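You operate a simulated robot arm through the tools that you are given. There is no shell and no other tool. Be economical: measure what you need, move in short steps, check, and stop when the job is done.

You run a simulated two-armed robot. Do the job below in one go: nothing can be reset, and whatever is moved stays where it is left.

TASK
Put the three spice tins back in the holes marked with their names.
Fine: narrow top drawer; shut it afterwards.

The check looks at the end state, three seconds after you hand in, the way a careful person would. Anything else that was tipped, shoved, dropped, spilled or broken makes it a failure.

THE ROBOT
Two 7-joint arms with fingered hands on one trunk that stands fixed in place. Base frame: the origin is at the foot of the trunk, x ahead of it, y to its left, z up. Readings come in cm, degrees, newtons and seconds.
The left shoulder is at [3.1, 21.5, 110.1], the right one opposite. With the tool pointing down near the work surface each hand reaches from about 10 to 68 cm from the base axis, measured 20 degrees to its own side. Payload 3.6 kg a hand.
The TCP of each hand is the grasp point between the finger pads, 2.2 cm short of the fingertips. In the tool frame z runs along the fingers and y along their closing line. Largest opening 13.2 cm; the body of the gripper starts 6 cm behind the TCP. The gripper is a hand of 4 fingers: y runs from the thumb to the fingers, the wrist lies at [0, 0, -20.3] in the tool frame, and closing takes about 1.5 s.
Orientation is told as [roll, pitch, yaw] about the base's x, y, z axes, in that order, counted from this pose: with the fingers straight down and closing along the base's y, the tool's x points along the base's -x, its y along +y and its z along -z.

THE INTERFACE
- The arms move only by the tool play_rows. It takes "left_moves", "right_moves" or both (then of equal length, played together; a hand with none holds still); each is a list of rows, each a list of 6 numbers: the turn, a rotation vector about the tool's x, y, z in degrees, then the shift along the tool's x, y, z in cm. In form: [[rx, ry, rz, x, y, z], ...]. A call has 1 to 20 rows; each row shifts and turns the commanded pose from where the row before left it, along the tool's axes as they then stand. "left_jaw" and "right_jaw" are, for a hand that has rows, the finger opening in cm, from 0 to 13.2, set as the call begins (left out, the last holds). Each row takes 0.2 s and may step no farther than 5 cm and 8.6 degrees from the row before; otherwise, or with a gripper value out of range, the whole call is refused. A pose out of reach is approached as far as the arm can. The call stops where the force on the tool passes 60 N (or 10 N more than at its start, if that is more) or the arm is blocked; 0.2 s more then pass. Each finger travels about 10.8 cm/s and halts on what it meets, pressing with about 31 N; the grip force reading is that of the motor and also rises with nothing between the fingers. The clock runs only during rows and for 0.2 s after the last one: add rows that do not move to give the fingers time. The reply holds the time, the measured pose of the TCP, the force on the tool along the base axes, the opening and the grip force, in the units named above and with some noise, with the torque about the TCP (base axes, N m) and any sound that the robot's microphone picked up.
- Cameras (640 x 400 px; columns grow to the right, rows downward): "scene" is now at [17.39, 3.87, 104.25]; the picture's right is [0.33, -0.94, -0.00], its down [-0.12, -0.04, -0.99] and it looks along [0.94, 0.33, -0.12] (base axes); focal length 214 px, centre (320, 200). "left" rides on the left gripper at [-5.3, -5.3, -8.4] in its tool frame; the picture's right is [0.71, -0.71, 0.00], its down [0.53, 0.53, -0.67] and it looks along [0.47, 0.47, 0.74] (tool axes); focal length 247 px, centre (320, 200). "right" rides on the right gripper at [5.3, -5.3, -8.4] in its tool frame; the picture's right is [0.71, 0.71, 0.00], its down [-0.53, 0.53, -0.67] and it looks along [-0.47, 0.47, 0.74] (tool axes); focal length 247 px, centre (320, 200). There is no depth. A picture from a camera that has moved, and an enlarged one, comes with that camera's place and axes in the base frame and with its lens. The place of the scene camera against the robot may be out by one fixed shift of up to 1.8 cm in any direction.
- snapshot(camera): a new picture of that camera. The clock stands still meanwhile.
- slide_trunk(by): slides the trunk up (or, below 0, down) by that many cm; the arms and the scene camera ride with it, the base frame stays. It gives what a move gives, with no picture.
- finger_targets(finger1, finger2, finger3, thumb_bend, hand): sets how far each is bent, from 0 (flat) to 100 (curled in); at 30 the hand is open as for a grip, at 70 the pads meet at the TCP. One left out holds its place. A second passes; each finger stops where it meets its share of the squeeze, and holds until it gets a number again. A gripper value or a shape takes the hand back. It gives what a move gives, with no picture; readings hold the bend of each and the force on the fingers (four entries, about 0 where the hand has none), thumb and palm.
- preshape(shape, hand): the hand has 4 fingers and takes this shape, open, in about a second: jaw (thumb against the fingers, like two jaws); tri (thumb and two fingers); tip (a fingertip pinch); poke (one finger out to press); point (the index stretched); flat (the hand flat); cup (the hand cupped); fist (a fist). The gripper value then closes the fingers along that shape, each until it touches; the sizes above hold for jaw. It gives what a move gives, with no picture.
- pan_tilt(pan, tilt): turns the head with the scene camera to pan (to the left, within 60 degrees either way) and tilt (down, from -29 to 69), counted from straight ahead of the robot. It gives what a move gives.
- enlarge(camera, box): a new picture of the part [left, top, right, bottom] of that camera's present view, enlarged. The clock stands still meanwhile.
- close_job(): hands the job in; it is judged then, once.

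Work in short steps. Places have to be worked out from the pictures, the camera data and where the tool is seen: move nearer, look again, correct. Check each grasp and each placing, and mend what went wrong. You have 120 turns and 86 pictures in all, those below and enlarged ones among them. Open the grippers and draw the arms clear of the work before you hand the job in, unless the task says otherwise; then end with one line.

The tools are called after ">>>" as a command line: name --argument value ..., lists and objects as JSON in quotes. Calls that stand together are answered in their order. play_rows: Moves the arms, as the interface text tells. Its arguments: {"type":"object","properties":{"left_moves":{"type":"array","items":{"type":"array","items":{"type":"number"}}},"left_jaw":{"type":"number"},"right_moves":{"type":"array","items":{"type":"array","items":{"type":"number"}}},"right_jaw":{"type":"number"}},"required":[]} The other tools are called the same way: slide_trunk (by) slides the trunk up or down; preshape (shape, hand) gives the hand a shape; finger_targets (finger1, finger2, finger3, thumb_bend, hand) moves the fingers one by one; pan_tilt (pan, tilt) turns the head that bears the scene camera; snapshot (camera) takes a picture; enlarge (camera, box) takes an enlarged picture of a part of a camera's view; close_job () hands the job in.

At the start:

```text
time: 0.0
left_position: [33.6, 45.01, 114.54]
left_ee_rot: [0.0, 0.0, -0.1]
left_force: [0.3, -0.1, -0.3]
left_wrist_torque: [0.01, 0.0, 0.01]
left_opening: 13.23
left_grip_force: 0.1
left_shape: jaw
left_bend: [30.0, 30.0, 30.0, 30.0]
left_finger forces: [0.0, 0.0, 0.0, 0.1, 0.0, 0.1]
right_position: [35.55, 0.77, 112.02]
right_ee_rot: [0.0, 0.1, 0.0]
right_force: [0.0, 0.8, -0.9]
right_wrist_torque: [0.0, -0.02, -0.05]
right_opening: 13.19
right_grip_force: 0.2
right_shape: jaw
right_bend: [30.0, 30.0, 30.0, 30.0]
right_finger forces: [0.1, 0.0, 0.0, 0.0, 0.1, 0.0]
trunk travel left (down, up): [-37.9, 29.6]
head pan, tilt: [19.3, 7.1]
```

scene: 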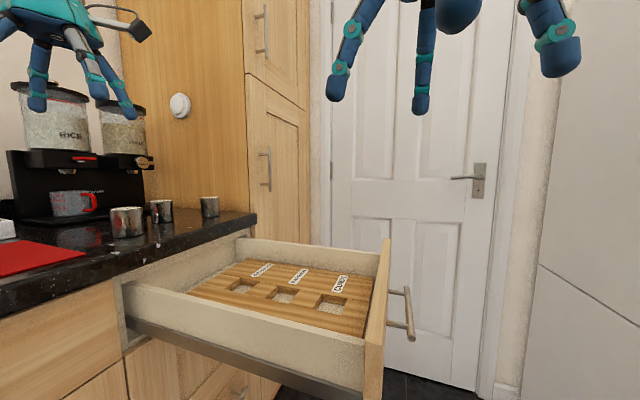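
right: 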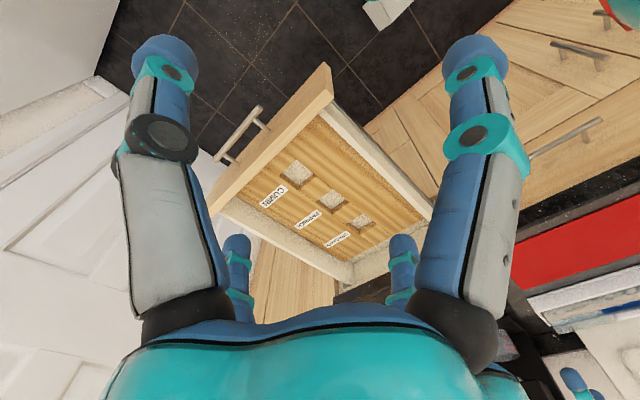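
left: 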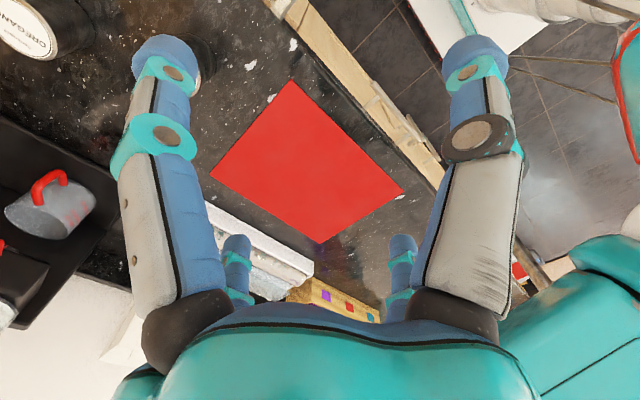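

The drawer stands open with three labelled holes, and three tins are on the counter. I'll zoom in on both.

>>> enlarge --camera "scene" --box '[80, 170, 260, 280]'

>>> enlarge --camera "scene" --box '[170, 220, 430, 380]'

>>> enlarge --camera "right" --box '[220, 100, 440, 280]'

```text
3.56 times, centred on (170, 225) of scene
camera zoom: at [17.39, 3.87, 104.25], right [0.33, -0.94, 0.0], down [-0.12, -0.04, -0.99], along [0.94, 0.33, -0.12], focal length 763 px, centre (853, 111)
```

zoom: 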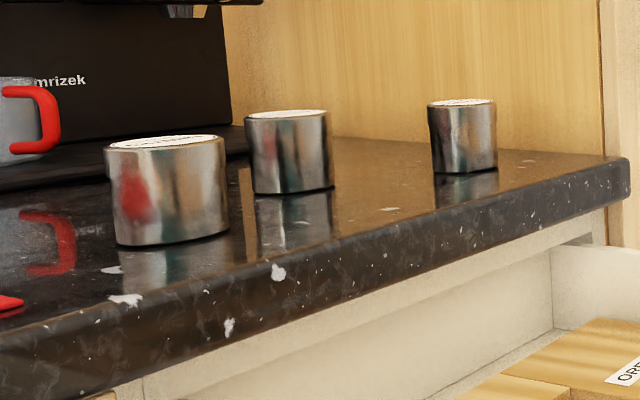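

```text
2.46 times, centred on (300, 300) of scene
camera zoom: at [17.39, 3.87, 104.25], right [0.33, -0.94, 0.0], down [-0.12, -0.04, -0.99], along [0.94, 0.33, -0.12], focal length 528 px, centre (369, -46)
```

zoom: 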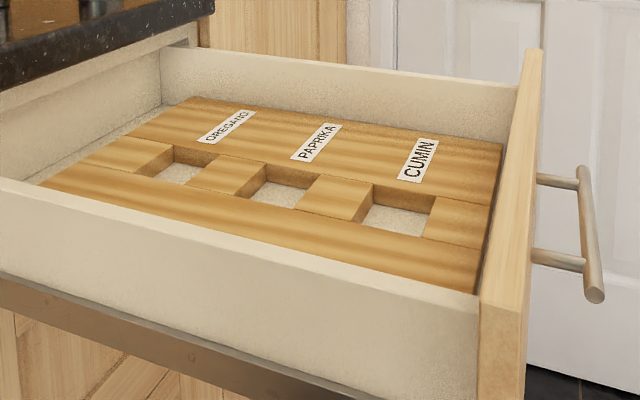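

```text
2.22 times, centred on (330, 190) of right
camera zoom: at [30.04, -4.56, 120.54], right [-0.71, 0.71, 0.0], down [0.53, 0.53, 0.67], along [0.47, 0.47, -0.74], focal length 549 px, centre (298, 222)
```

zoom: 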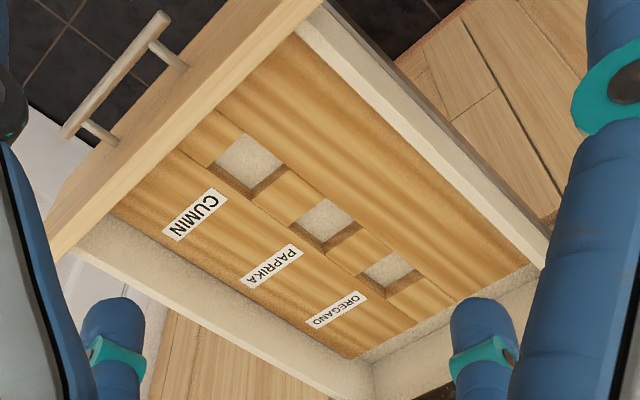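

Holes triangulate to about x≈54, y≈13/23/34, z≈79, drawer sliding along y. I'll yaw the left hand by −90° so its camera looks over the tins.

>>> play_rows --left_moves '[[0, 0, 8.5, 0, 0, 0], [0, 0, 8.5, 0, 0, 0], [0, 0, 8.5, 0, 0, 0], [0, 0, 8.5, 0, 0, 0], [0, 0, 8.5, 0, 0, 0], [0, 0, 8.5, 0, 0, 0], [0, 0, 8.5, 0, 0, 0], [0, 0, 8.5, 0, 0, 0], [0, 0, 8.5, 0, 0, 0], [0, 0, 8.5, 0, 0, 0], [0, 0, 5, 0, 0, 0]]'

>>> snapshot --camera "left"

```text
time: 2.4
left_position: [33.5, 45.1, 114.79]
left_ee_rot: [0.0, 0.0, -90.1]
left_force: [0.0, -0.4, 0.2]
left_wrist_torque: [-0.04, 0.0, -0.03]
left_opening: 13.22
left_grip_force: 0.2
left_shape: jaw
left_bend: [30.0, 30.0, 30.0, 30.0]
left_finger forces: [0.0, 0.0, 0.0, 0.0, 0.1, 0.1]
right_position: [35.41, 0.78, 112.02]
right_ee_rot: [0.0, 0.0, 0.0]
right_force: [0.2, -0.5, -0.3]
right_wrist_torque: [0.0, 0.03, 0.02]
right_opening: 13.22
right_grip_force: 0.0
right_shape: jaw
right_bend: [30.0, 30.0, 30.0, 30.0]
right_finger forces: [0.0, 0.1, 0.0, 0.0, 0.0, 0.1]
trunk travel left (down, up): [-37.9, 29.6]
head pan, tilt: [19.3, 7.1]
```

```text
79 pictures are left
camera left: at [28.3, 39.6, 123.06], right [-0.71, 0.71, 0.0], down [0.53, 0.53, 0.67], along [0.47, 0.47, -0.74], focal length 247 px, centre (320, 200)
```

left: 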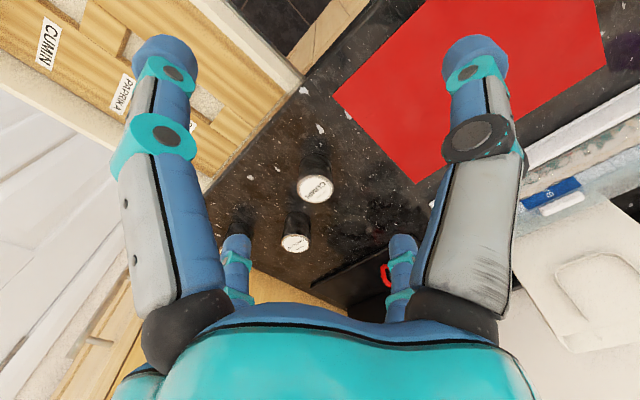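

Cumin is at roughly (45.7, 56, top ≈93.5), Oregano about (56.5, 61), and the third about (60, 48). I'll move above Cumin, staying high, and look.

>>> play_rows --left_moves '[[0, 0, 0, 2.8, 3.05, 2], [0, 0, 0, 2.8, 3.05, 2], [0, 0, 0, 2.8, 3.05, 2], [0, 0, 0, 2.8, 3.05, 2], [0, 0, 0, 0, 0, 0]]'

>>> snapshot --camera "left"

>>> snapshot --camera "scene"

```text
time: 3.6
left_position: [45.2, 55.37, 106.77]
left_ee_rot: [-0.1, 0.1, -89.8]
left_force: [0.0, -0.2, 0.4]
left_wrist_torque: [0.02, -0.01, 0.01]
left_opening: 13.19
left_grip_force: 0.0
left_shape: jaw
left_bend: [30.0, 30.0, 30.0, 30.0]
left_finger forces: [0.1, 0.1, 0.1, 0.1, 0.0, 0.1]
left hand out of reach, approached as far as the arm can: row 4
right_position: [35.4, 0.84, 112.21]
right_ee_rot: [0.0, 0.0, 0.1]
right_force: [0.5, -0.5, 0.2]
right_wrist_torque: [-0.04, -0.02, 0.02]
right_opening: 13.19
right_grip_force: 0.0
right_shape: jaw
right_bend: [30.0, 30.0, 30.0, 30.0]
right_finger forces: [0.1, 0.0, 0.0, 0.1, 0.0, 0.0]
trunk travel left (down, up): [-37.9, 29.6]
head pan, tilt: [19.3, 7.1]
```

```text
78 pictures are left
camera left: at [40.04, 49.81, 115.08], right [-0.71, 0.7, 0.0], down [0.52, 0.53, 0.67], along [0.47, 0.47, -0.74], focal length 247 px, centre (320, 200)
```

left: 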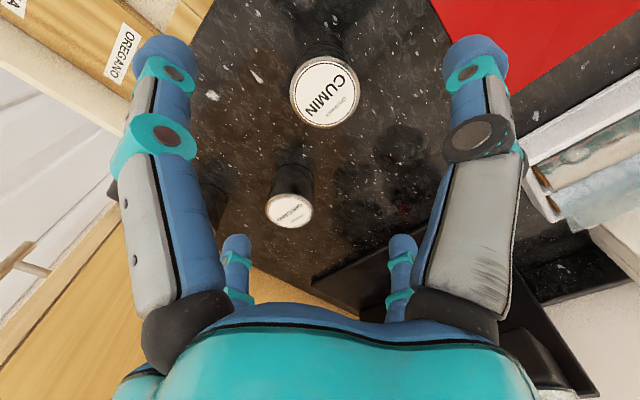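

```text
77 pictures are left
camera scene: at [17.36, 3.87, 104.26], right [0.33, -0.94, 0.0], down [-0.12, -0.04, -0.99], along [0.94, 0.33, -0.12], focal length 214 px, centre (320, 200)
```

scene: 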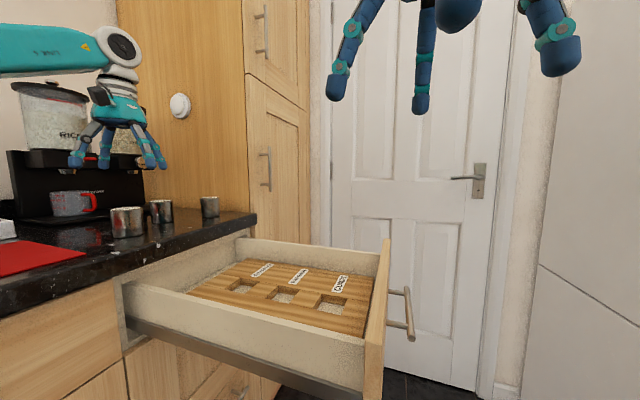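

Cumin lid triangulates to (44.2, 54.4, 96.4), diameter about 5; Oregano lid to (55.1, 60.2, 96.8). Before grasping, I'll hover the empty hand over the drawer to measure the holes.

>>> play_rows --left_moves '[[0, 0, 0, -4.49, 1.26, 1.4], [0, 0, 0, -4.49, 1.26, 1.4], [0, 0, 0, -4.49, 1.26, 1.4], [0, 0, 0, -4.49, 1.26, 1.4], [0, 0, 0, -4.49, 1.26, 1.4], [0, 0, 0, -4.49, 1.26, 1.4], [0, 0, 0, -4.49, 1.26, 1.4], [0, 0, 0, 0, 0, 0]]'

>>> snapshot --camera "left"

>>> enlarge --camera "scene" --box '[80, 170, 260, 280]'

```text
time: 5.4
left_position: [53.91, 23.64, 96.7]
left_ee_rot: [-0.1, 0.0, -89.8]
left_force: [-0.3, -1.2, -0.9]
left_wrist_torque: [-0.02, -0.03, -0.01]
left_opening: 13.17
left_grip_force: 0.0
left_shape: jaw
left_bend: [30.0, 30.0, 30.0, 30.0]
left_finger forces: [0.1, 0.1, 0.0, 0.0, 0.0, 0.1]
right_position: [35.35, 0.9, 112.15]
right_ee_rot: [0.0, 0.0, 0.1]
right_force: [0.1, -0.4, 0.4]
right_wrist_torque: [-0.01, 0.02, 0.0]
right_opening: 13.19
right_grip_force: 0.1
right_shape: jaw
right_bend: [30.0, 30.0, 30.0, 30.0]
right_finger forces: [0.0, 0.1, 0.0, 0.0, 0.0, 0.0]
trunk travel left (down, up): [-37.9, 29.6]
head pan, tilt: [19.3, 7.1]
```

```text
76 pictures are left
camera left: at [48.63, 18.13, 105.04], right [-0.71, 0.71, 0.0], down [0.53, 0.53, 0.67], along [0.47, 0.47, -0.74], focal length 247 px, centre (320, 200)
```

left: 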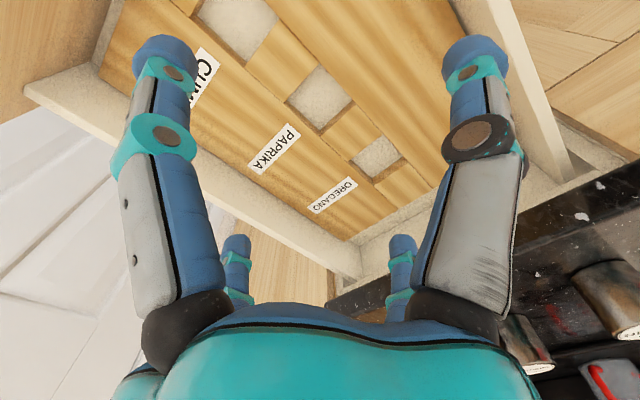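

```text
3.56 times, centred on (170, 225) of scene
camera zoom: at [17.39, 3.89, 104.25], right [0.33, -0.94, 0.0], down [-0.12, -0.04, -0.99], along [0.94, 0.33, -0.12], focal length 763 px, centre (853, 111)
```

zoom: 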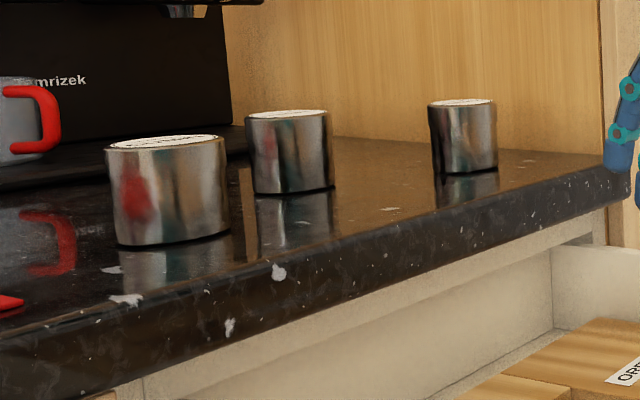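

Zooming in on the holes for corner coordinates.

>>> enlarge --camera "left" --box '[190, 0, 450, 220]'

```text
1.82 times, centred on (320, 110) of left
camera zoom: at [48.63, 18.13, 105.04], right [-0.71, 0.71, 0.0], down [0.53, 0.53, 0.67], along [0.47, 0.47, -0.74], focal length 449 px, centre (320, 364)
```

zoom: 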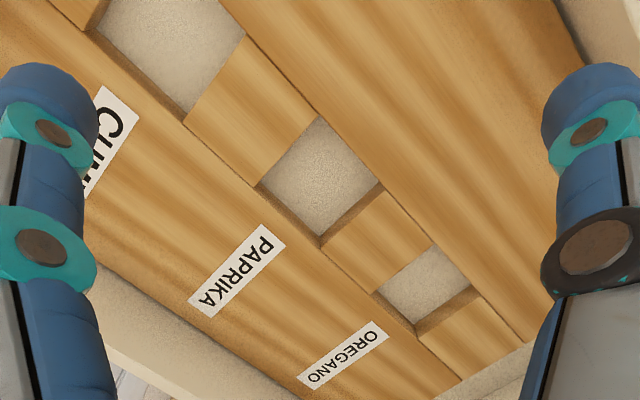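

Rays suggest the paprika hole is near (56, 25.5) with the board at z≈76–79. I'll lower above it for a tighter measurement.

>>> play_rows --left_moves '[[0, 0, 0, 1, 1, 3], [0, 0, 0, 0.9, 1.1, 3], [0, 0, 0, 0, 0, 3], [0, 0, 0, 0, 0, 0]]'

>>> enlarge --camera "left" --box '[190, 0, 450, 220]'

```text
time: 6.4
left_position: [56.26, 25.51, 87.71]
left_ee_rot: [0.0, 0.1, -90.0]
left_force: [-0.3, -0.5, 0.8]
left_wrist_torque: [0.01, 0.02, -0.04]
left_opening: 13.22
left_grip_force: 0.0
left_shape: jaw
left_bend: [30.0, 30.0, 30.0, 30.0]
left_finger forces: [0.1, 0.0, 0.0, 0.0, 0.1, 0.0]
right_position: [35.36, 0.8, 112.18]
right_ee_rot: [0.0, 0.0, 0.2]
right_force: [0.2, -0.3, -0.9]
right_wrist_torque: [-0.02, 0.0, -0.01]
right_opening: 13.19
right_grip_force: 0.0
right_shape: jaw
right_bend: [30.0, 30.0, 30.0, 30.0]
right_finger forces: [0.0, 0.0, 0.1, 0.0, 0.0, 0.1]
trunk travel left (down, up): [-37.9, 29.6]
head pan, tilt: [19.3, 7.1]
```

```text
1.82 times, centred on (320, 110) of left
camera zoom: at [50.99, 20.09, 96.11], right [-0.71, 0.71, 0.0], down [0.53, 0.53, 0.67], along [0.47, 0.47, -0.74], focal length 449 px, centre (320, 364)
```

zoom: 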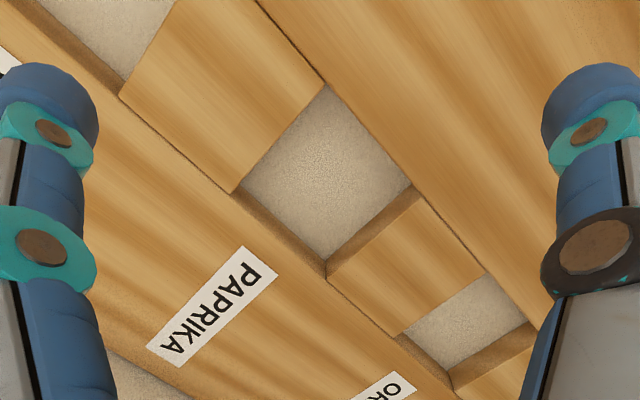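

Measured: board top z≈79.2, floor ≈77.3, holes ~5.1 cm square at x≈55.4 and y≈15.0 / 24.85 / 34.7. Now back above Cumin.

>>> play_rows --left_moves '[[0, 0, 0, 0, 0, -4.1], [0, 0, 0, 0, 0, -4.1], [0, 0, 0, 0, 0, -4.1], [0, 0, 0, 0, 0, -4], [0, 0, 0, 4.82, -2, 0], [0, 0, 0, 4.82, -2, 0], [0, 0, 0, 4.82, -2, 0], [0, 0, 0, 4.82, -2, 0], [0, 0, 0, 4.82, -2, 0], [0, 0, 0, 4.82, -2, 0], [0, 0, 0, 0, 0, 0]]'

>>> snapshot --camera "left"

```text
refused: row 5 steps farther than a row can; nothing moved
```

```text
72 pictures are left
camera left: at [50.99, 20.09, 96.11], right [-0.71, 0.71, 0.0], down [0.53, 0.53, 0.67], along [0.47, 0.47, -0.74], focal length 247 px, centre (320, 200)
```

left: 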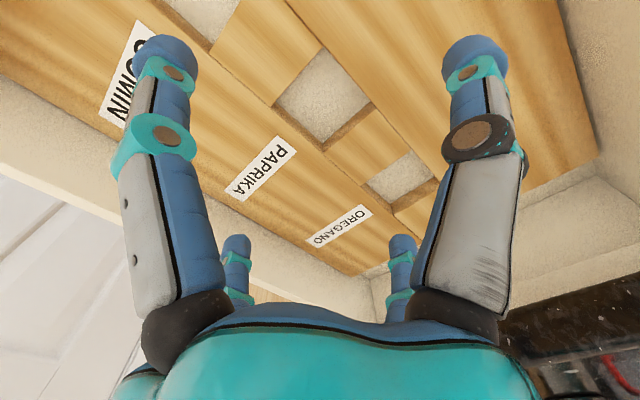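

The step was too long; I'll use one more row for the same path.

>>> play_rows --left_moves '[[0, 0, 0, 0, 0, -4.1], [0, 0, 0, 0, 0, -4.1], [0, 0, 0, 0, 0, -4.1], [0, 0, 0, 0, 0, -4], [0, 0, 0, 4.13, -1.72, 0], [0, 0, 0, 4.13, -1.72, 0], [0, 0, 0, 4.13, -1.72, 0], [0, 0, 0, 4.13, -1.72, 0], [0, 0, 0, 4.13, -1.72, 0], [0, 0, 0, 4.13, -1.72, 0], [0, 0, 0, 4.13, -1.72, 0], [0, 0, 0, 0, 0, 0]]'

>>> snapshot --camera "left"

```text
time: 9.0
left_position: [44.3, 54.55, 103.72]
left_ee_rot: [0.0, 0.0, -90.0]
left_force: [0.2, 0.5, -0.7]
left_wrist_torque: [-0.01, 0.0, -0.01]
left_opening: 13.2
left_grip_force: 0.0
left_shape: jaw
left_bend: [30.0, 30.0, 30.0, 30.0]
left_finger forces: [0.1, 0.0, 0.0, 0.1, 0.1, 0.1]
right_position: [35.4, 0.89, 112.03]
right_ee_rot: [0.1, 0.0, 0.0]
right_force: [0.5, 0.7, -0.2]
right_wrist_torque: [0.0, 0.0, -0.04]
right_opening: 13.18
right_grip_force: 0.0
right_shape: jaw
right_bend: [30.0, 30.0, 30.0, 30.0]
right_finger forces: [0.0, 0.0, 0.1, 0.1, 0.0, 0.0]
trunk travel left (down, up): [-37.9, 29.6]
head pan, tilt: [19.3, 7.1]
```

```text
71 pictures are left
camera left: at [39.12, 49.21, 112.28], right [-0.71, 0.71, 0.0], down [0.53, 0.53, 0.67], along [0.47, 0.47, -0.74], focal length 247 px, centre (320, 200)
```

left: 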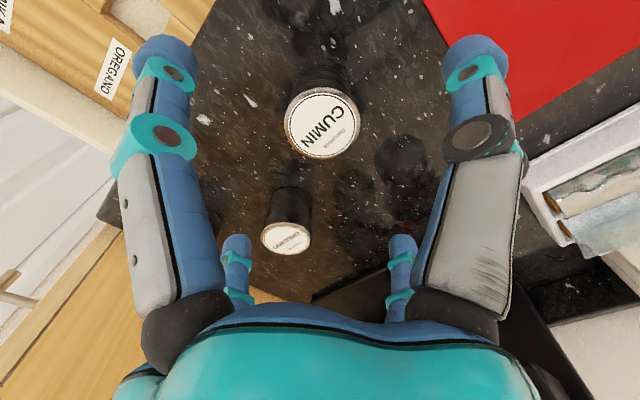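

The lid lies right under the TCP (44.2, 54.5). Descend part-way and check.

>>> play_rows --left_moves '[[0, 0, 0, 0, -0.1, 2], [0, 0, 0, 0, 0, 2], [0, 0, 0, 0, 0, 1.5], [0, 0, 0, 0, 0, 0]]'

>>> snapshot --camera "left"

>>> enlarge --camera "scene" --box '[40, 120, 260, 260]'

```text
time: 10.0
left_position: [44.12, 54.65, 98.5]
left_ee_rot: [0.0, 0.0, -90.0]
left_force: [-0.6, 0.6, -0.7]
left_wrist_torque: [-0.01, 0.02, -0.01]
left_opening: 13.18
left_grip_force: 0.0
left_shape: jaw
left_bend: [30.0, 30.0, 30.0, 30.0]
left_finger forces: [0.0, 0.0, 0.1, 0.0, 0.1, 0.0]
right_position: [35.43, 0.83, 112.13]
right_ee_rot: [0.0, 0.0, 0.1]
right_force: [-0.5, 0.8, 0.3]
right_wrist_torque: [-0.01, -0.03, 0.01]
right_opening: 13.2
right_grip_force: 0.1
right_shape: jaw
right_bend: [30.0, 30.0, 30.0, 30.0]
right_finger forces: [0.0, 0.0, 0.0, 0.0, 0.0, 0.1]
trunk travel left (down, up): [-37.9, 29.6]
head pan, tilt: [19.3, 7.1]
```

```text
70 pictures are left
camera left: at [38.83, 49.22, 106.88], right [-0.71, 0.71, 0.0], down [0.53, 0.53, 0.67], along [0.47, 0.47, -0.74], focal length 247 px, centre (320, 200)
```

left: 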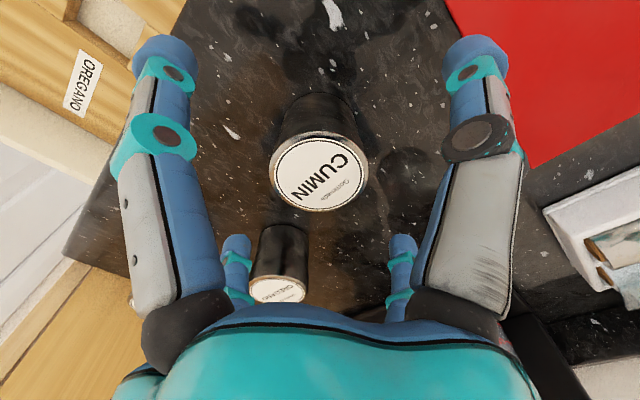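

```text
2.86 times, centred on (150, 190) of scene
camera zoom: at [17.39, 3.87, 104.25], right [0.33, -0.94, 0.0], down [-0.12, -0.04, -0.99], along [0.94, 0.33, -0.12], focal length 613 px, centre (806, 229)
```

zoom: 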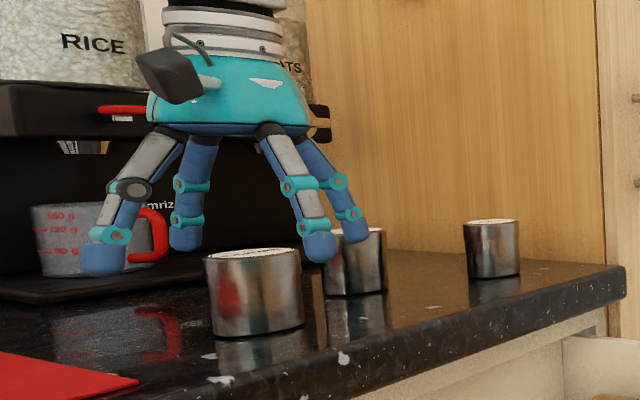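

Size growth between views puts the lid at (43.8, 54.0, ≈97), diameter ≈4.75. Lower to z≈96.7 and close.

>>> play_rows --left_moves '[[0, 0, 0, -0.55, -0.3, 0.9], [0, 0, 0, 0, 0, 0.9], [0, 0, 0, 0, 0, 0]]'

>>> play_rows --left_moves '[[0, 0, 0, 0, 0, 0], [0, 0, 0, 0, 0, 0], [0, 0, 0, 0, 0, 0], [0, 0, 0, 0, 0, 0], [0, 0, 0, 0, 0, 0], [0, 0, 0, 0, 0, 0], [0, 0, 0, 0, 0, 0]]' --left_jaw 3

>>> snapshot --camera "left"

>>> enlarge --camera "scene" --box '[40, 120, 260, 260]'

```text
time: 10.8
left_position: [43.73, 54.02, 96.67]
left_ee_rot: [0.0, 0.0, -90.0]
left_force: [0.8, -0.2, 0.4]
left_wrist_torque: [0.01, 0.0, 0.02]
left_opening: 13.2
left_grip_force: 0.1
left_shape: jaw
left_bend: [30.0, 30.0, 30.0, 30.0]
left_finger forces: [0.0, 0.0, 0.0, 0.1, 0.0, 0.0]
right_position: [35.48, 0.82, 112.19]
right_ee_rot: [0.0, -0.1, 0.2]
right_force: [0.0, -0.1, -0.5]
right_wrist_torque: [-0.02, -0.02, -0.01]
right_opening: 13.19
right_grip_force: 0.1
right_shape: jaw
right_bend: [30.0, 30.0, 30.0, 30.0]
right_finger forces: [0.0, 0.0, 0.1, 0.0, 0.0, 0.0]
trunk travel left (down, up): [-37.9, 29.6]
head pan, tilt: [19.3, 7.1]
```

```text
time: 12.4
left_position: [43.66, 53.96, 96.85]
left_ee_rot: [-0.1, 0.0, -90.0]
left_force: [0.0, 0.6, 0.5]
left_wrist_torque: [0.01, 0.0, -0.03]
left_opening: 4.19
left_grip_force: 31.9
left_shape: jaw
left_bend: [79.0, 44.0, 44.0, 70.0]
left_finger forces: [27.0, 29.0, 28.8, 0.0, 27.4, 0.0]
right_position: [35.45, 0.83, 112.13]
right_ee_rot: [-0.1, 0.0, 0.0]
right_force: [-0.1, -0.3, -0.3]
right_wrist_torque: [-0.02, 0.02, -0.02]
right_opening: 13.19
right_grip_force: 0.0
right_shape: jaw
right_bend: [30.0, 30.0, 30.0, 30.0]
right_finger forces: [0.0, 0.0, 0.0, 0.1, 0.1, 0.0]
trunk travel left (down, up): [-37.9, 29.6]
head pan, tilt: [19.3, 7.1]
```

```text
68 pictures are left
camera left: at [38.5, 48.63, 105.16], right [-0.71, 0.71, 0.0], down [0.53, 0.53, 0.67], along [0.47, 0.47, -0.74], focal length 247 px, centre (320, 200)
```

left: 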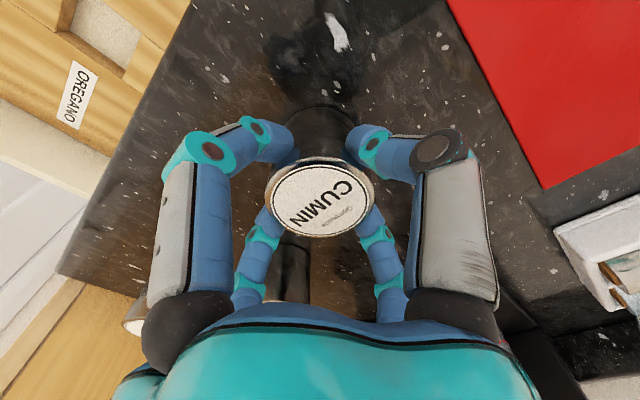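

```text
2.86 times, centred on (150, 190) of scene
camera zoom: at [17.4, 3.88, 104.24], right [0.33, -0.94, 0.0], down [-0.12, -0.04, -0.99], along [0.94, 0.33, -0.12], focal length 613 px, centre (806, 229)
```

zoom: 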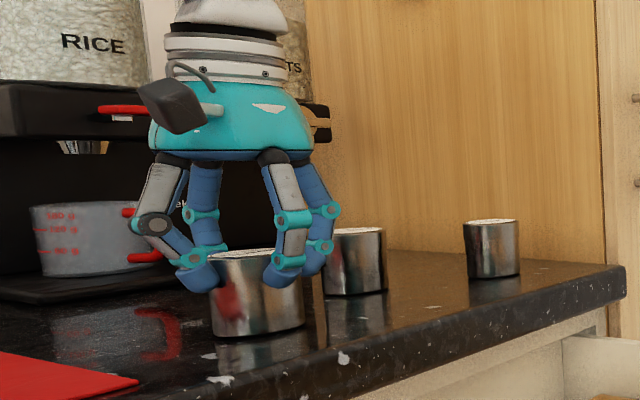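

Lid is centred exactly at the TCP with ~28 N on each finger. Lift, and also move the right hand 15 cm to the right to make room.

>>> play_rows --left_moves '[[0, 0, 0, 0, 0, -1], [0, 0, 0, 0, 0, -3], [0, 0, 0, 0, 0, -3.5], [0, 0, 0, 0, 0, 0]]' --right_moves '[[0, 0, 0, 0, -5, 0], [0, 0, 0, 0, -5, 0], [0, 0, 0, 0, -5, 0], [0, 0, 0, 0, 0, 0]]'

>>> enlarge --camera "scene" --box '[40, 120, 260, 260]'

```text
time: 13.4
left_position: [43.73, 53.98, 104.17]
left_ee_rot: [-0.1, 0.0, -90.0]
left_force: [0.1, 0.2, -1.1]
left_wrist_torque: [-0.01, 0.0, 0.0]
left_opening: 4.18
left_grip_force: 30.8
left_shape: jaw
left_bend: [79.0, 44.0, 44.0, 70.0]
left_finger forces: [26.9, 29.1, 29.2, 0.0, 27.4, 0.0]
right_position: [35.28, -14.3, 111.86]
right_ee_rot: [0.0, 0.1, 0.0]
right_force: [-0.4, -0.2, -0.4]
right_wrist_torque: [0.01, 0.0, -0.01]
right_opening: 13.18
right_grip_force: 0.1
right_shape: jaw
right_bend: [30.0, 30.0, 30.0, 30.0]
right_finger forces: [0.1, 0.0, 0.0, 0.0, 0.0, 0.0]
trunk travel left (down, up): [-37.9, 29.6]
head pan, tilt: [19.3, 7.1]
```

```text
2.86 times, centred on (150, 190) of scene
camera zoom: at [17.43, 3.92, 104.24], right [0.33, -0.94, 0.0], down [-0.12, -0.04, -0.99], along [0.94, 0.33, -0.12], focal length 613 px, centre (806, 229)
```

zoom: 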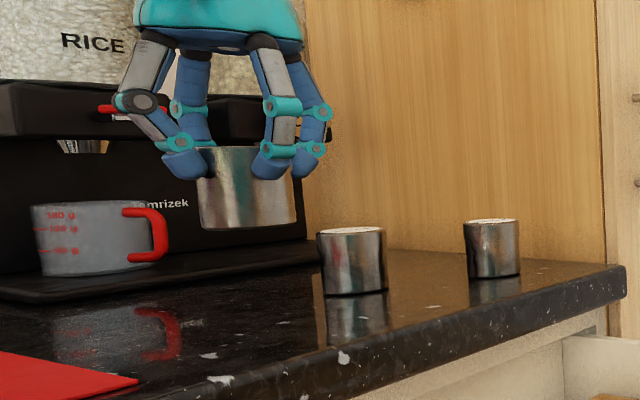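

Tin held upright. Carry it over the Cumin hole at (55.45, 15.0).

>>> play_rows --left_moves '[[0, 0, 0, -4.33, 1.302, 0], [0, 0, 0, -4.33, 1.302, 0], [0, 0, 0, -4.33, 1.302, 0], [0, 0, 0, -4.33, 1.302, 0], [0, 0, 0, -4.33, 1.302, 0], [0, 0, 0, -4.33, 1.302, 0], [0, 0, 0, -4.33, 1.302, 0], [0, 0, 0, -4.33, 1.302, 0], [0, 0, 0, -4.33, 1.302, 0], [0, 0, 0, 0, 0, 4], [0, 0, 0, 0, 0, 4], [0, 0, 0, 0, 0, 0]]'

>>> snapshot --camera "left"

>>> snapshot --camera "scene"

```text
time: 16.0
left_position: [55.46, 14.89, 96.07]
left_ee_rot: [0.0, -0.1, -90.1]
left_force: [0.9, -0.4, -0.9]
left_wrist_torque: [-0.01, -0.01, -0.03]
left_opening: 4.19
left_grip_force: 30.6
left_shape: jaw
left_bend: [79.0, 44.0, 44.0, 70.0]
left_finger forces: [27.0, 29.8, 29.7, 0.0, 27.3, 0.1]
right_position: [35.36, -14.23, 112.1]
right_ee_rot: [0.0, 0.1, 0.0]
right_force: [-0.1, -0.5, -0.1]
right_wrist_torque: [-0.02, -0.03, 0.02]
right_opening: 13.21
right_grip_force: 0.2
right_shape: jaw
right_bend: [30.0, 30.0, 30.0, 30.0]
right_finger forces: [0.1, 0.1, 0.0, 0.0, 0.1, 0.0]
trunk travel left (down, up): [-37.9, 29.6]
head pan, tilt: [19.3, 7.1]
```

```text
65 pictures are left
camera left: at [50.21, 9.45, 104.55], right [-0.71, 0.71, 0.0], down [0.53, 0.53, 0.67], along [0.47, 0.47, -0.74], focal length 247 px, centre (320, 200)
```

left: 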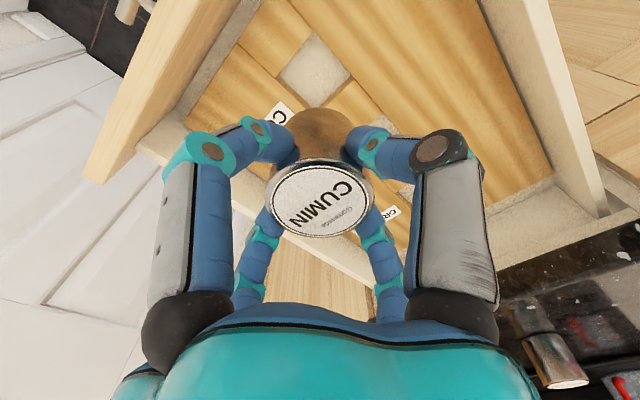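

```text
64 pictures are left
camera scene: at [17.41, 3.86, 104.25], right [0.33, -0.94, 0.0], down [-0.12, -0.04, -0.99], along [0.94, 0.33, -0.12], focal length 214 px, centre (320, 200)
```

scene: 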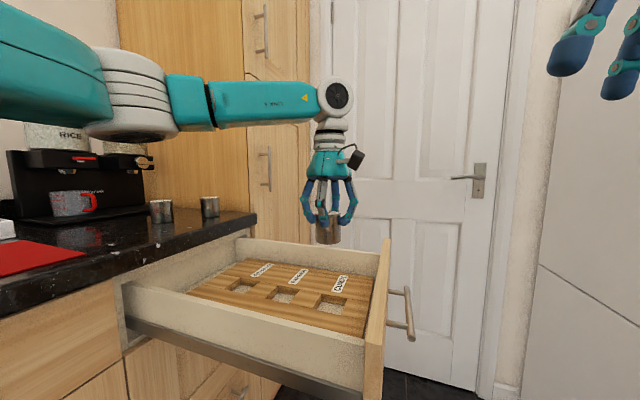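

Zoom to refine the Cumin hole centre from here.

>>> enlarge --camera "left" --box '[220, 0, 420, 125]'

```text
3.20 times, centred on (320, 62) of left
camera zoom: at [50.21, 9.45, 104.55], right [-0.71, 0.71, 0.0], down [0.53, 0.53, 0.67], along [0.47, 0.47, -0.74], focal length 790 px, centre (320, 640)
```

zoom: 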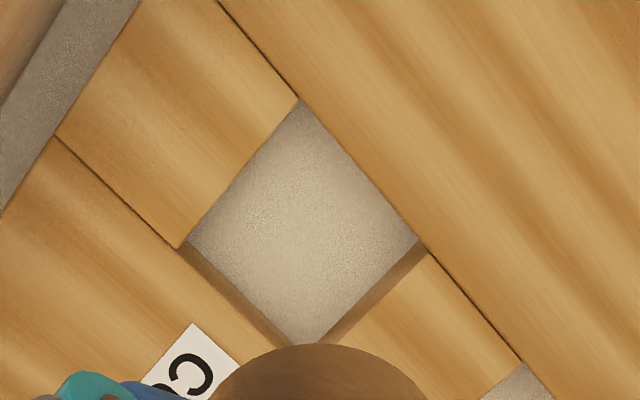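

Cross-checking views from different angles gives board top z≈77.0 and holes ≈5.7 cm at (56.1, 14.5), (56.1, 25.45), (56.1, 36.35); the tin sits ≈(+0.3, +0.3) from the TCP. Shift and descend to TCP z≈86.

>>> play_rows --left_moves '[[0, 0, 0, -0.7, 0.3, 3], [0, 0, 0, 0, 0, 3.5], [0, 0, 0, 0, 0, 3.5], [0, 0, 0, 0, 0, 0]]'

>>> snapshot --camera "left"

>>> enlarge --camera "scene" --box '[220, 200, 420, 330]'

```text
time: 17.0
left_position: [55.89, 14.25, 86.19]
left_ee_rot: [0.1, 0.0, -89.9]
left_force: [-0.2, 0.2, -0.2]
left_wrist_torque: [0.0, 0.01, 0.0]
left_opening: 4.17
left_grip_force: 31.2
left_shape: jaw
left_bend: [79.0, 44.0, 44.0, 70.0]
left_finger forces: [27.1, 30.0, 29.9, 0.0, 27.2, 0.0]
right_position: [35.32, -14.32, 111.96]
right_ee_rot: [0.0, 0.0, 0.0]
right_force: [1.0, -0.6, 0.7]
right_wrist_torque: [-0.03, 0.01, -0.01]
right_opening: 13.2
right_grip_force: 0.0
right_shape: jaw
right_bend: [30.0, 30.0, 30.0, 30.0]
right_finger forces: [0.1, 0.0, 0.0, 0.0, 0.0, 0.0]
trunk travel left (down, up): [-37.9, 29.6]
head pan, tilt: [19.3, 7.1]
```

```text
62 pictures are left
camera left: at [50.6, 8.74, 94.59], right [-0.71, 0.71, 0.0], down [0.53, 0.53, 0.67], along [0.47, 0.47, -0.74], focal length 247 px, centre (320, 200)
```

left: 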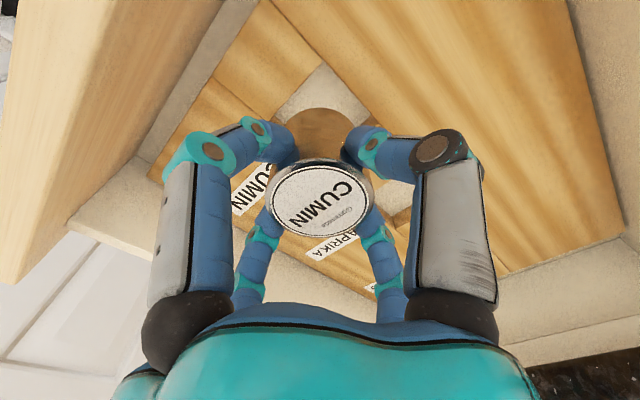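

```text
3.08 times, centred on (320, 265) of scene
camera zoom: at [17.4, 3.87, 104.25], right [0.33, -0.94, 0.0], down [-0.12, -0.04, -0.99], along [0.94, 0.33, -0.12], focal length 660 px, centre (320, 0)
```

zoom: 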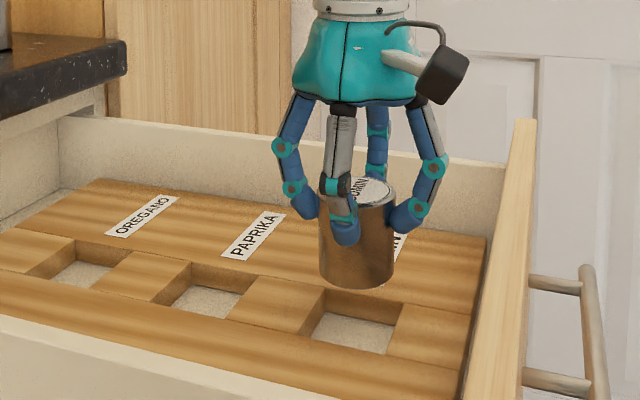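

Tin is upright above the hole, bottom at z≈80. Zoom in to check alignment.

>>> enlarge --camera "left" --box '[240, 40, 400, 140]'

```text
4.00 times, centred on (320, 90) of left
camera zoom: at [50.6, 8.74, 94.59], right [-0.71, 0.71, 0.0], down [0.53, 0.53, 0.67], along [0.47, 0.47, -0.74], focal length 988 px, centre (320, 640)
```

zoom: 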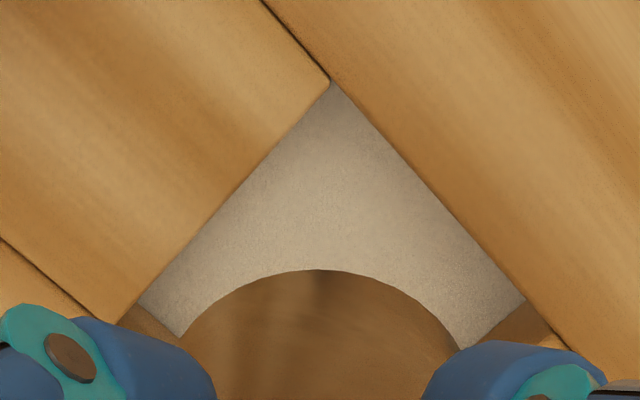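

Near edge of the tin bottom implies its centre is ≈0.25 too far in +x. Correct and descend until just at the board.

>>> play_rows --left_moves '[[0, 0, 0, 0.05, -0.27, 1], [0, 0, 0, 0, 0, 1], [0, 0, 0, 0, 0, 0.7], [0, 0, 0, 0, 0, 0]]'

>>> enlarge --camera "left" --box '[240, 40, 400, 140]'

>>> enlarge --camera "scene" --box '[260, 220, 400, 330]'

```text
time: 18.0
left_position: [55.65, 14.26, 83.45]
left_ee_rot: [0.0, 0.0, -90.1]
left_force: [-0.1, -0.5, -0.9]
left_wrist_torque: [0.0, 0.01, 0.05]
left_opening: 4.18
left_grip_force: 30.9
left_shape: jaw
left_bend: [79.0, 44.0, 44.0, 70.0]
left_finger forces: [27.0, 30.2, 30.0, 0.1, 27.1, 0.0]
right_position: [35.27, -14.29, 112.07]
right_ee_rot: [0.0, 0.2, -0.1]
right_force: [-0.9, 0.1, -0.2]
right_wrist_torque: [-0.03, 0.01, 0.02]
right_opening: 13.21
right_grip_force: 0.1
right_shape: jaw
right_bend: [30.0, 30.0, 30.0, 30.0]
right_finger forces: [0.0, 0.0, 0.0, 0.1, 0.1, 0.0]
trunk travel left (down, up): [-37.9, 29.6]
head pan, tilt: [19.3, 7.1]
```

```text
4.00 times, centred on (320, 90) of left
camera zoom: at [50.33, 8.84, 91.9], right [-0.71, 0.71, 0.0], down [0.53, 0.53, 0.67], along [0.47, 0.47, -0.74], focal length 988 px, centre (320, 640)
```

zoom: 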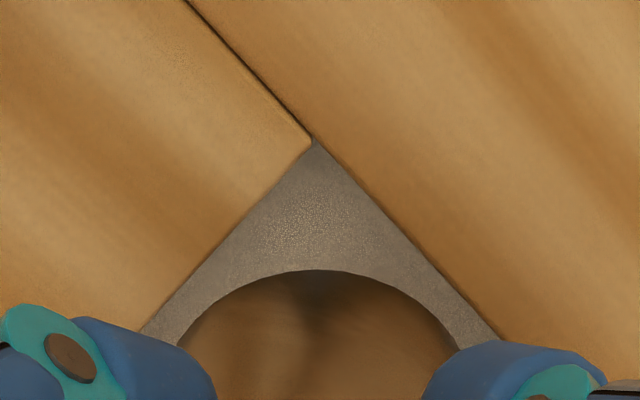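

```text
3.64 times, centred on (330, 275) of scene
camera zoom: at [17.42, 3.87, 104.24], right [0.33, -0.94, 0.0], down [-0.12, -0.04, -0.99], along [0.94, 0.33, -0.12], focal length 780 px, centre (284, -73)
```

zoom: 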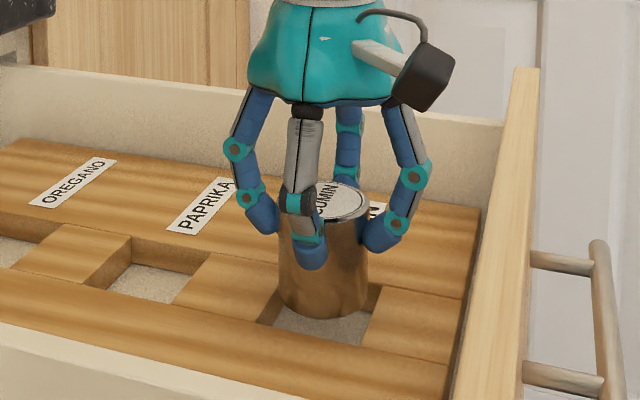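

Nearly aligned; nudge 0.15 cm in −y and lower gently into the hole.

>>> play_rows --left_moves '[[0, 0, 0, -0.15, 0, 0], [0, 0, 0, 0, 0, 0.5], [0, 0, 0, 0, 0, 0.5], [0, 0, 0, 0, 0, 0.3], [0, 0, 0, 0, 0, 0]]'

>>> enlarge --camera "left" --box '[240, 40, 400, 140]'

```text
time: 19.2
left_position: [55.5, 14.2, 82.24]
left_ee_rot: [-0.1, -0.1, -90.0]
left_force: [0.4, 0.7, -1.5]
left_wrist_torque: [-0.04, 0.0, -0.01]
left_opening: 4.16
left_grip_force: 30.1
left_shape: jaw
left_bend: [79.0, 44.0, 44.0, 70.0]
left_finger forces: [27.0, 30.1, 29.9, 0.1, 27.1, 0.0]
right_position: [35.37, -14.33, 112.13]
right_ee_rot: [0.0, 0.1, 0.1]
right_force: [0.6, -0.8, -0.2]
right_wrist_torque: [-0.01, 0.0, 0.0]
right_opening: 13.19
right_grip_force: 0.0
right_shape: jaw
right_bend: [30.0, 30.0, 30.0, 30.0]
right_finger forces: [0.1, 0.1, 0.0, 0.0, 0.0, 0.0]
trunk travel left (down, up): [-37.9, 29.6]
head pan, tilt: [19.3, 7.1]
```

```text
4.00 times, centred on (320, 90) of left
camera zoom: at [50.27, 8.78, 90.62], right [-0.71, 0.71, 0.0], down [0.53, 0.53, 0.67], along [0.47, 0.47, -0.74], focal length 988 px, centre (320, 640)
```

zoom: 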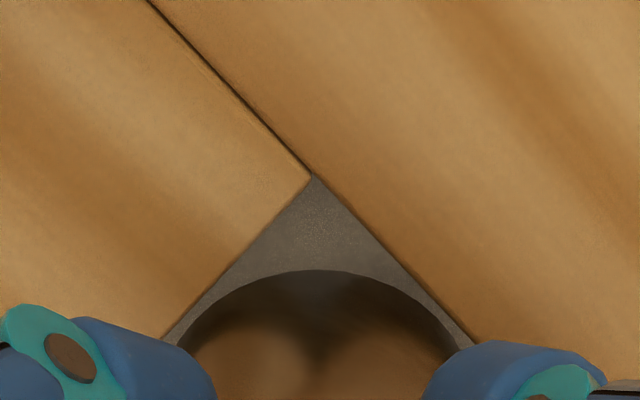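

No force; the tin is entering the hole. Continue to the floor in small steps.

>>> play_rows --left_moves '[[0, 0, 0, 0, 0, 0.4], [0, 0, 0, 0, 0, 0.4], [0, 0, 0, 0, 0, 0.3], [0, 0, 0, 0, 0, 0]]'

>>> enlarge --camera "scene" --box '[260, 220, 400, 330]'

```text
time: 20.2
left_position: [55.5, 14.28, 81.16]
left_ee_rot: [0.0, 0.0, -90.0]
left_force: [-0.6, -0.6, -1.7]
left_wrist_torque: [-0.01, 0.03, 0.0]
left_opening: 4.19
left_grip_force: 31.3
left_shape: jaw
left_bend: [79.0, 44.0, 44.0, 70.0]
left_finger forces: [27.0, 30.2, 30.1, 0.1, 27.2, 0.0]
right_position: [35.22, -14.38, 111.96]
right_ee_rot: [-0.1, 0.1, 0.1]
right_force: [0.1, 0.0, 0.3]
right_wrist_torque: [-0.02, 0.02, -0.02]
right_opening: 13.21
right_grip_force: 0.0
right_shape: jaw
right_bend: [30.0, 30.0, 30.0, 30.0]
right_finger forces: [0.0, 0.0, 0.0, 0.0, 0.1, 0.1]
trunk travel left (down, up): [-37.9, 29.6]
head pan, tilt: [19.3, 7.1]
```

```text
3.64 times, centred on (330, 275) of scene
camera zoom: at [17.42, 3.87, 104.24], right [0.33, -0.94, 0.0], down [-0.12, -0.04, -0.99], along [0.94, 0.33, -0.12], focal length 780 px, centre (284, -73)
```

zoom: 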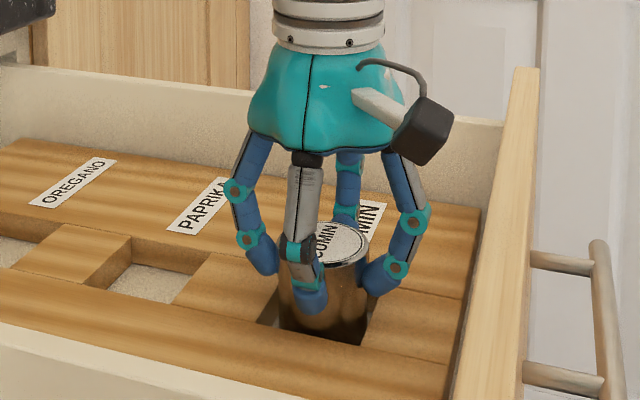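

Still free; keep lowering until the floor is felt.

>>> play_rows --left_moves '[[0, 0, 0, 0, 0, 0.3], [0, 0, 0, 0, 0, 0.3], [0, 0, 0, 0, 0, 0]]'

```text
time: 21.0
left_position: [55.57, 14.13, 80.72]
left_ee_rot: [0.1, -0.1, -90.0]
left_force: [-1.7, 0.5, 17.6]
left_wrist_torque: [0.18, -0.05, 0.05]
left_opening: 4.19
left_grip_force: 30.8
left_shape: jaw
left_bend: [79.0, 43.0, 44.0, 70.0]
left_finger forces: [28.3, 32.2, 32.9, 0.0, 29.9, 0.0]
right_position: [35.15, -14.33, 112.14]
right_ee_rot: [0.0, 0.0, 0.1]
right_force: [0.4, -0.2, -0.2]
right_wrist_torque: [-0.01, 0.02, 0.02]
right_opening: 13.2
right_grip_force: 0.1
right_shape: jaw
right_bend: [30.0, 30.0, 30.0, 30.0]
right_finger forces: [0.1, 0.1, 0.0, 0.0, 0.0, 0.0]
trunk travel left (down, up): [-37.9, 29.6]
head pan, tilt: [19.3, 7.1]
```

Floor contact (17 N). Release to a moderate opening, then rise straight up.

>>> play_rows --left_moves '[[0, 0, 0, 0, 0, -0.15], [0, 0, 0, 0, 0, 0], [0, 0, 0, 0, 0, 0], [0, 0, 0, 0, 0, 0], [0, 0, 0, 0, 0, 0]]' --left_jaw 9

>>> play_rows --left_moves '[[0, 0, 0, 0, 0, -1], [0, 0, 0, 0, 0, -3], [0, 0, 0, 0, 0, -4], [0, 0, 0, 0, 0, -4], [0, 0, 0, 0, 0, -4], [0, 0, 0, 0, 0, -4], [0, 0, 0, 0, 0, 0]]'

>>> snapshot --camera "left"

>>> enlarge --camera "scene" --box '[180, 220, 420, 370]'

```text
time: 22.2
left_position: [55.42, 14.26, 80.59]
left_ee_rot: [0.0, 0.0, -90.1]
left_force: [-0.2, -0.2, 0.1]
left_wrist_torque: [-0.05, 0.01, 0.03]
left_opening: 8.96
left_grip_force: 0.0
left_shape: jaw
left_bend: [29.0, 29.0, 29.0, 68.0]
left_finger forces: [0.1, 0.0, 0.0, 0.1, 0.0, 0.1]
right_position: [35.35, -14.29, 111.98]
right_ee_rot: [0.0, 0.0, 0.0]
right_force: [0.0, 0.1, -0.6]
right_wrist_torque: [-0.02, -0.02, -0.01]
right_opening: 13.2
right_grip_force: 0.1
right_shape: jaw
right_bend: [30.0, 30.0, 30.0, 30.0]
right_finger forces: [0.0, 0.0, 0.0, 0.0, 0.0, 0.0]
trunk travel left (down, up): [-37.9, 29.6]
head pan, tilt: [19.3, 7.1]
```

```text
time: 23.8
left_position: [55.79, 14.21, 100.75]
left_ee_rot: [-0.1, 0.1, -90.0]
left_force: [-0.6, -0.1, 0.8]
left_wrist_torque: [-0.01, 0.03, 0.02]
left_opening: 8.98
left_grip_force: 0.1
left_shape: jaw
left_bend: [29.0, 29.0, 29.0, 68.0]
left_finger forces: [0.1, 0.0, 0.0, 0.1, 0.0, 0.0]
right_position: [35.38, -14.3, 111.97]
right_ee_rot: [-0.1, 0.1, 0.0]
right_force: [-1.0, 0.4, 0.0]
right_wrist_torque: [-0.01, -0.03, -0.01]
right_opening: 13.21
right_grip_force: 0.0
right_shape: jaw
right_bend: [30.0, 30.0, 30.0, 30.0]
right_finger forces: [0.0, 0.0, 0.0, 0.0, 0.0, 0.0]
trunk travel left (down, up): [-37.9, 29.6]
head pan, tilt: [19.3, 7.1]
```

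```text
55 pictures are left
camera left: at [50.45, 8.82, 109.18], right [-0.71, 0.71, 0.0], down [0.53, 0.53, 0.67], along [0.47, 0.47, -0.74], focal length 247 px, centre (320, 200)
```

left: 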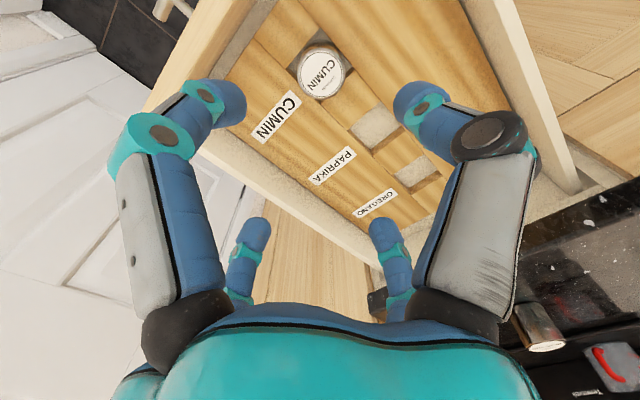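

```text
2.67 times, centred on (300, 295) of scene
camera zoom: at [17.44, 3.87, 104.24], right [0.33, -0.94, 0.0], down [-0.12, -0.04, -0.99], along [0.94, 0.33, -0.12], focal length 572 px, centre (373, -53)
```

zoom: 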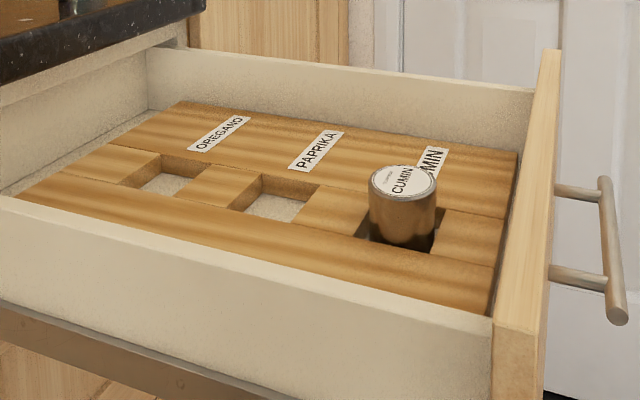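

Cumin is seated properly. Next, move up to a viewpoint near the counter to locate Paprika and Oregano.

>>> play_rows --left_moves '[[0, 0, 0, 4.4, -0.85, -0.5], [0, 0, 0, 4.4, -0.85, -0.5], [0, 0, 0, 4.4, -0.85, -0.5], [0, 0, 0, 4.4, -0.85, -0.5], [0, 0, 0, 4.4, -0.85, -0.5], [0, 0, 0, 4.4, -0.85, -0.5], [0, 0, 0, 0, 0, 0]]'

>>> snapshot --camera "left"

```text
time: 25.4
left_position: [50.54, 40.51, 103.81]
left_ee_rot: [0.0, -0.1, -90.0]
left_force: [0.3, -0.3, 0.1]
left_wrist_torque: [0.02, 0.02, 0.0]
left_opening: 8.96
left_grip_force: 0.1
left_shape: jaw
left_bend: [29.0, 29.0, 29.0, 68.0]
left_finger forces: [0.1, 0.0, 0.0, 0.1, 0.0, 0.0]
right_position: [35.29, -14.31, 112.03]
right_ee_rot: [0.1, 0.1, 0.0]
right_force: [0.1, -0.5, 0.4]
right_wrist_torque: [0.0, -0.02, -0.04]
right_opening: 13.18
right_grip_force: 0.2
right_shape: jaw
right_bend: [30.0, 30.0, 30.0, 30.0]
right_finger forces: [0.0, 0.1, 0.1, 0.0, 0.0, 0.0]
trunk travel left (down, up): [-37.9, 29.6]
head pan, tilt: [19.3, 7.1]
```

```text
53 pictures are left
camera left: at [45.25, 35.04, 112.17], right [-0.71, 0.71, 0.0], down [0.53, 0.53, 0.67], along [0.47, 0.47, -0.74], focal length 247 px, centre (320, 200)
```

left: 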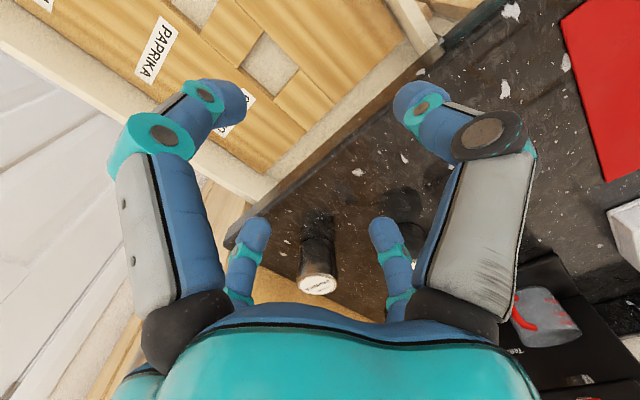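

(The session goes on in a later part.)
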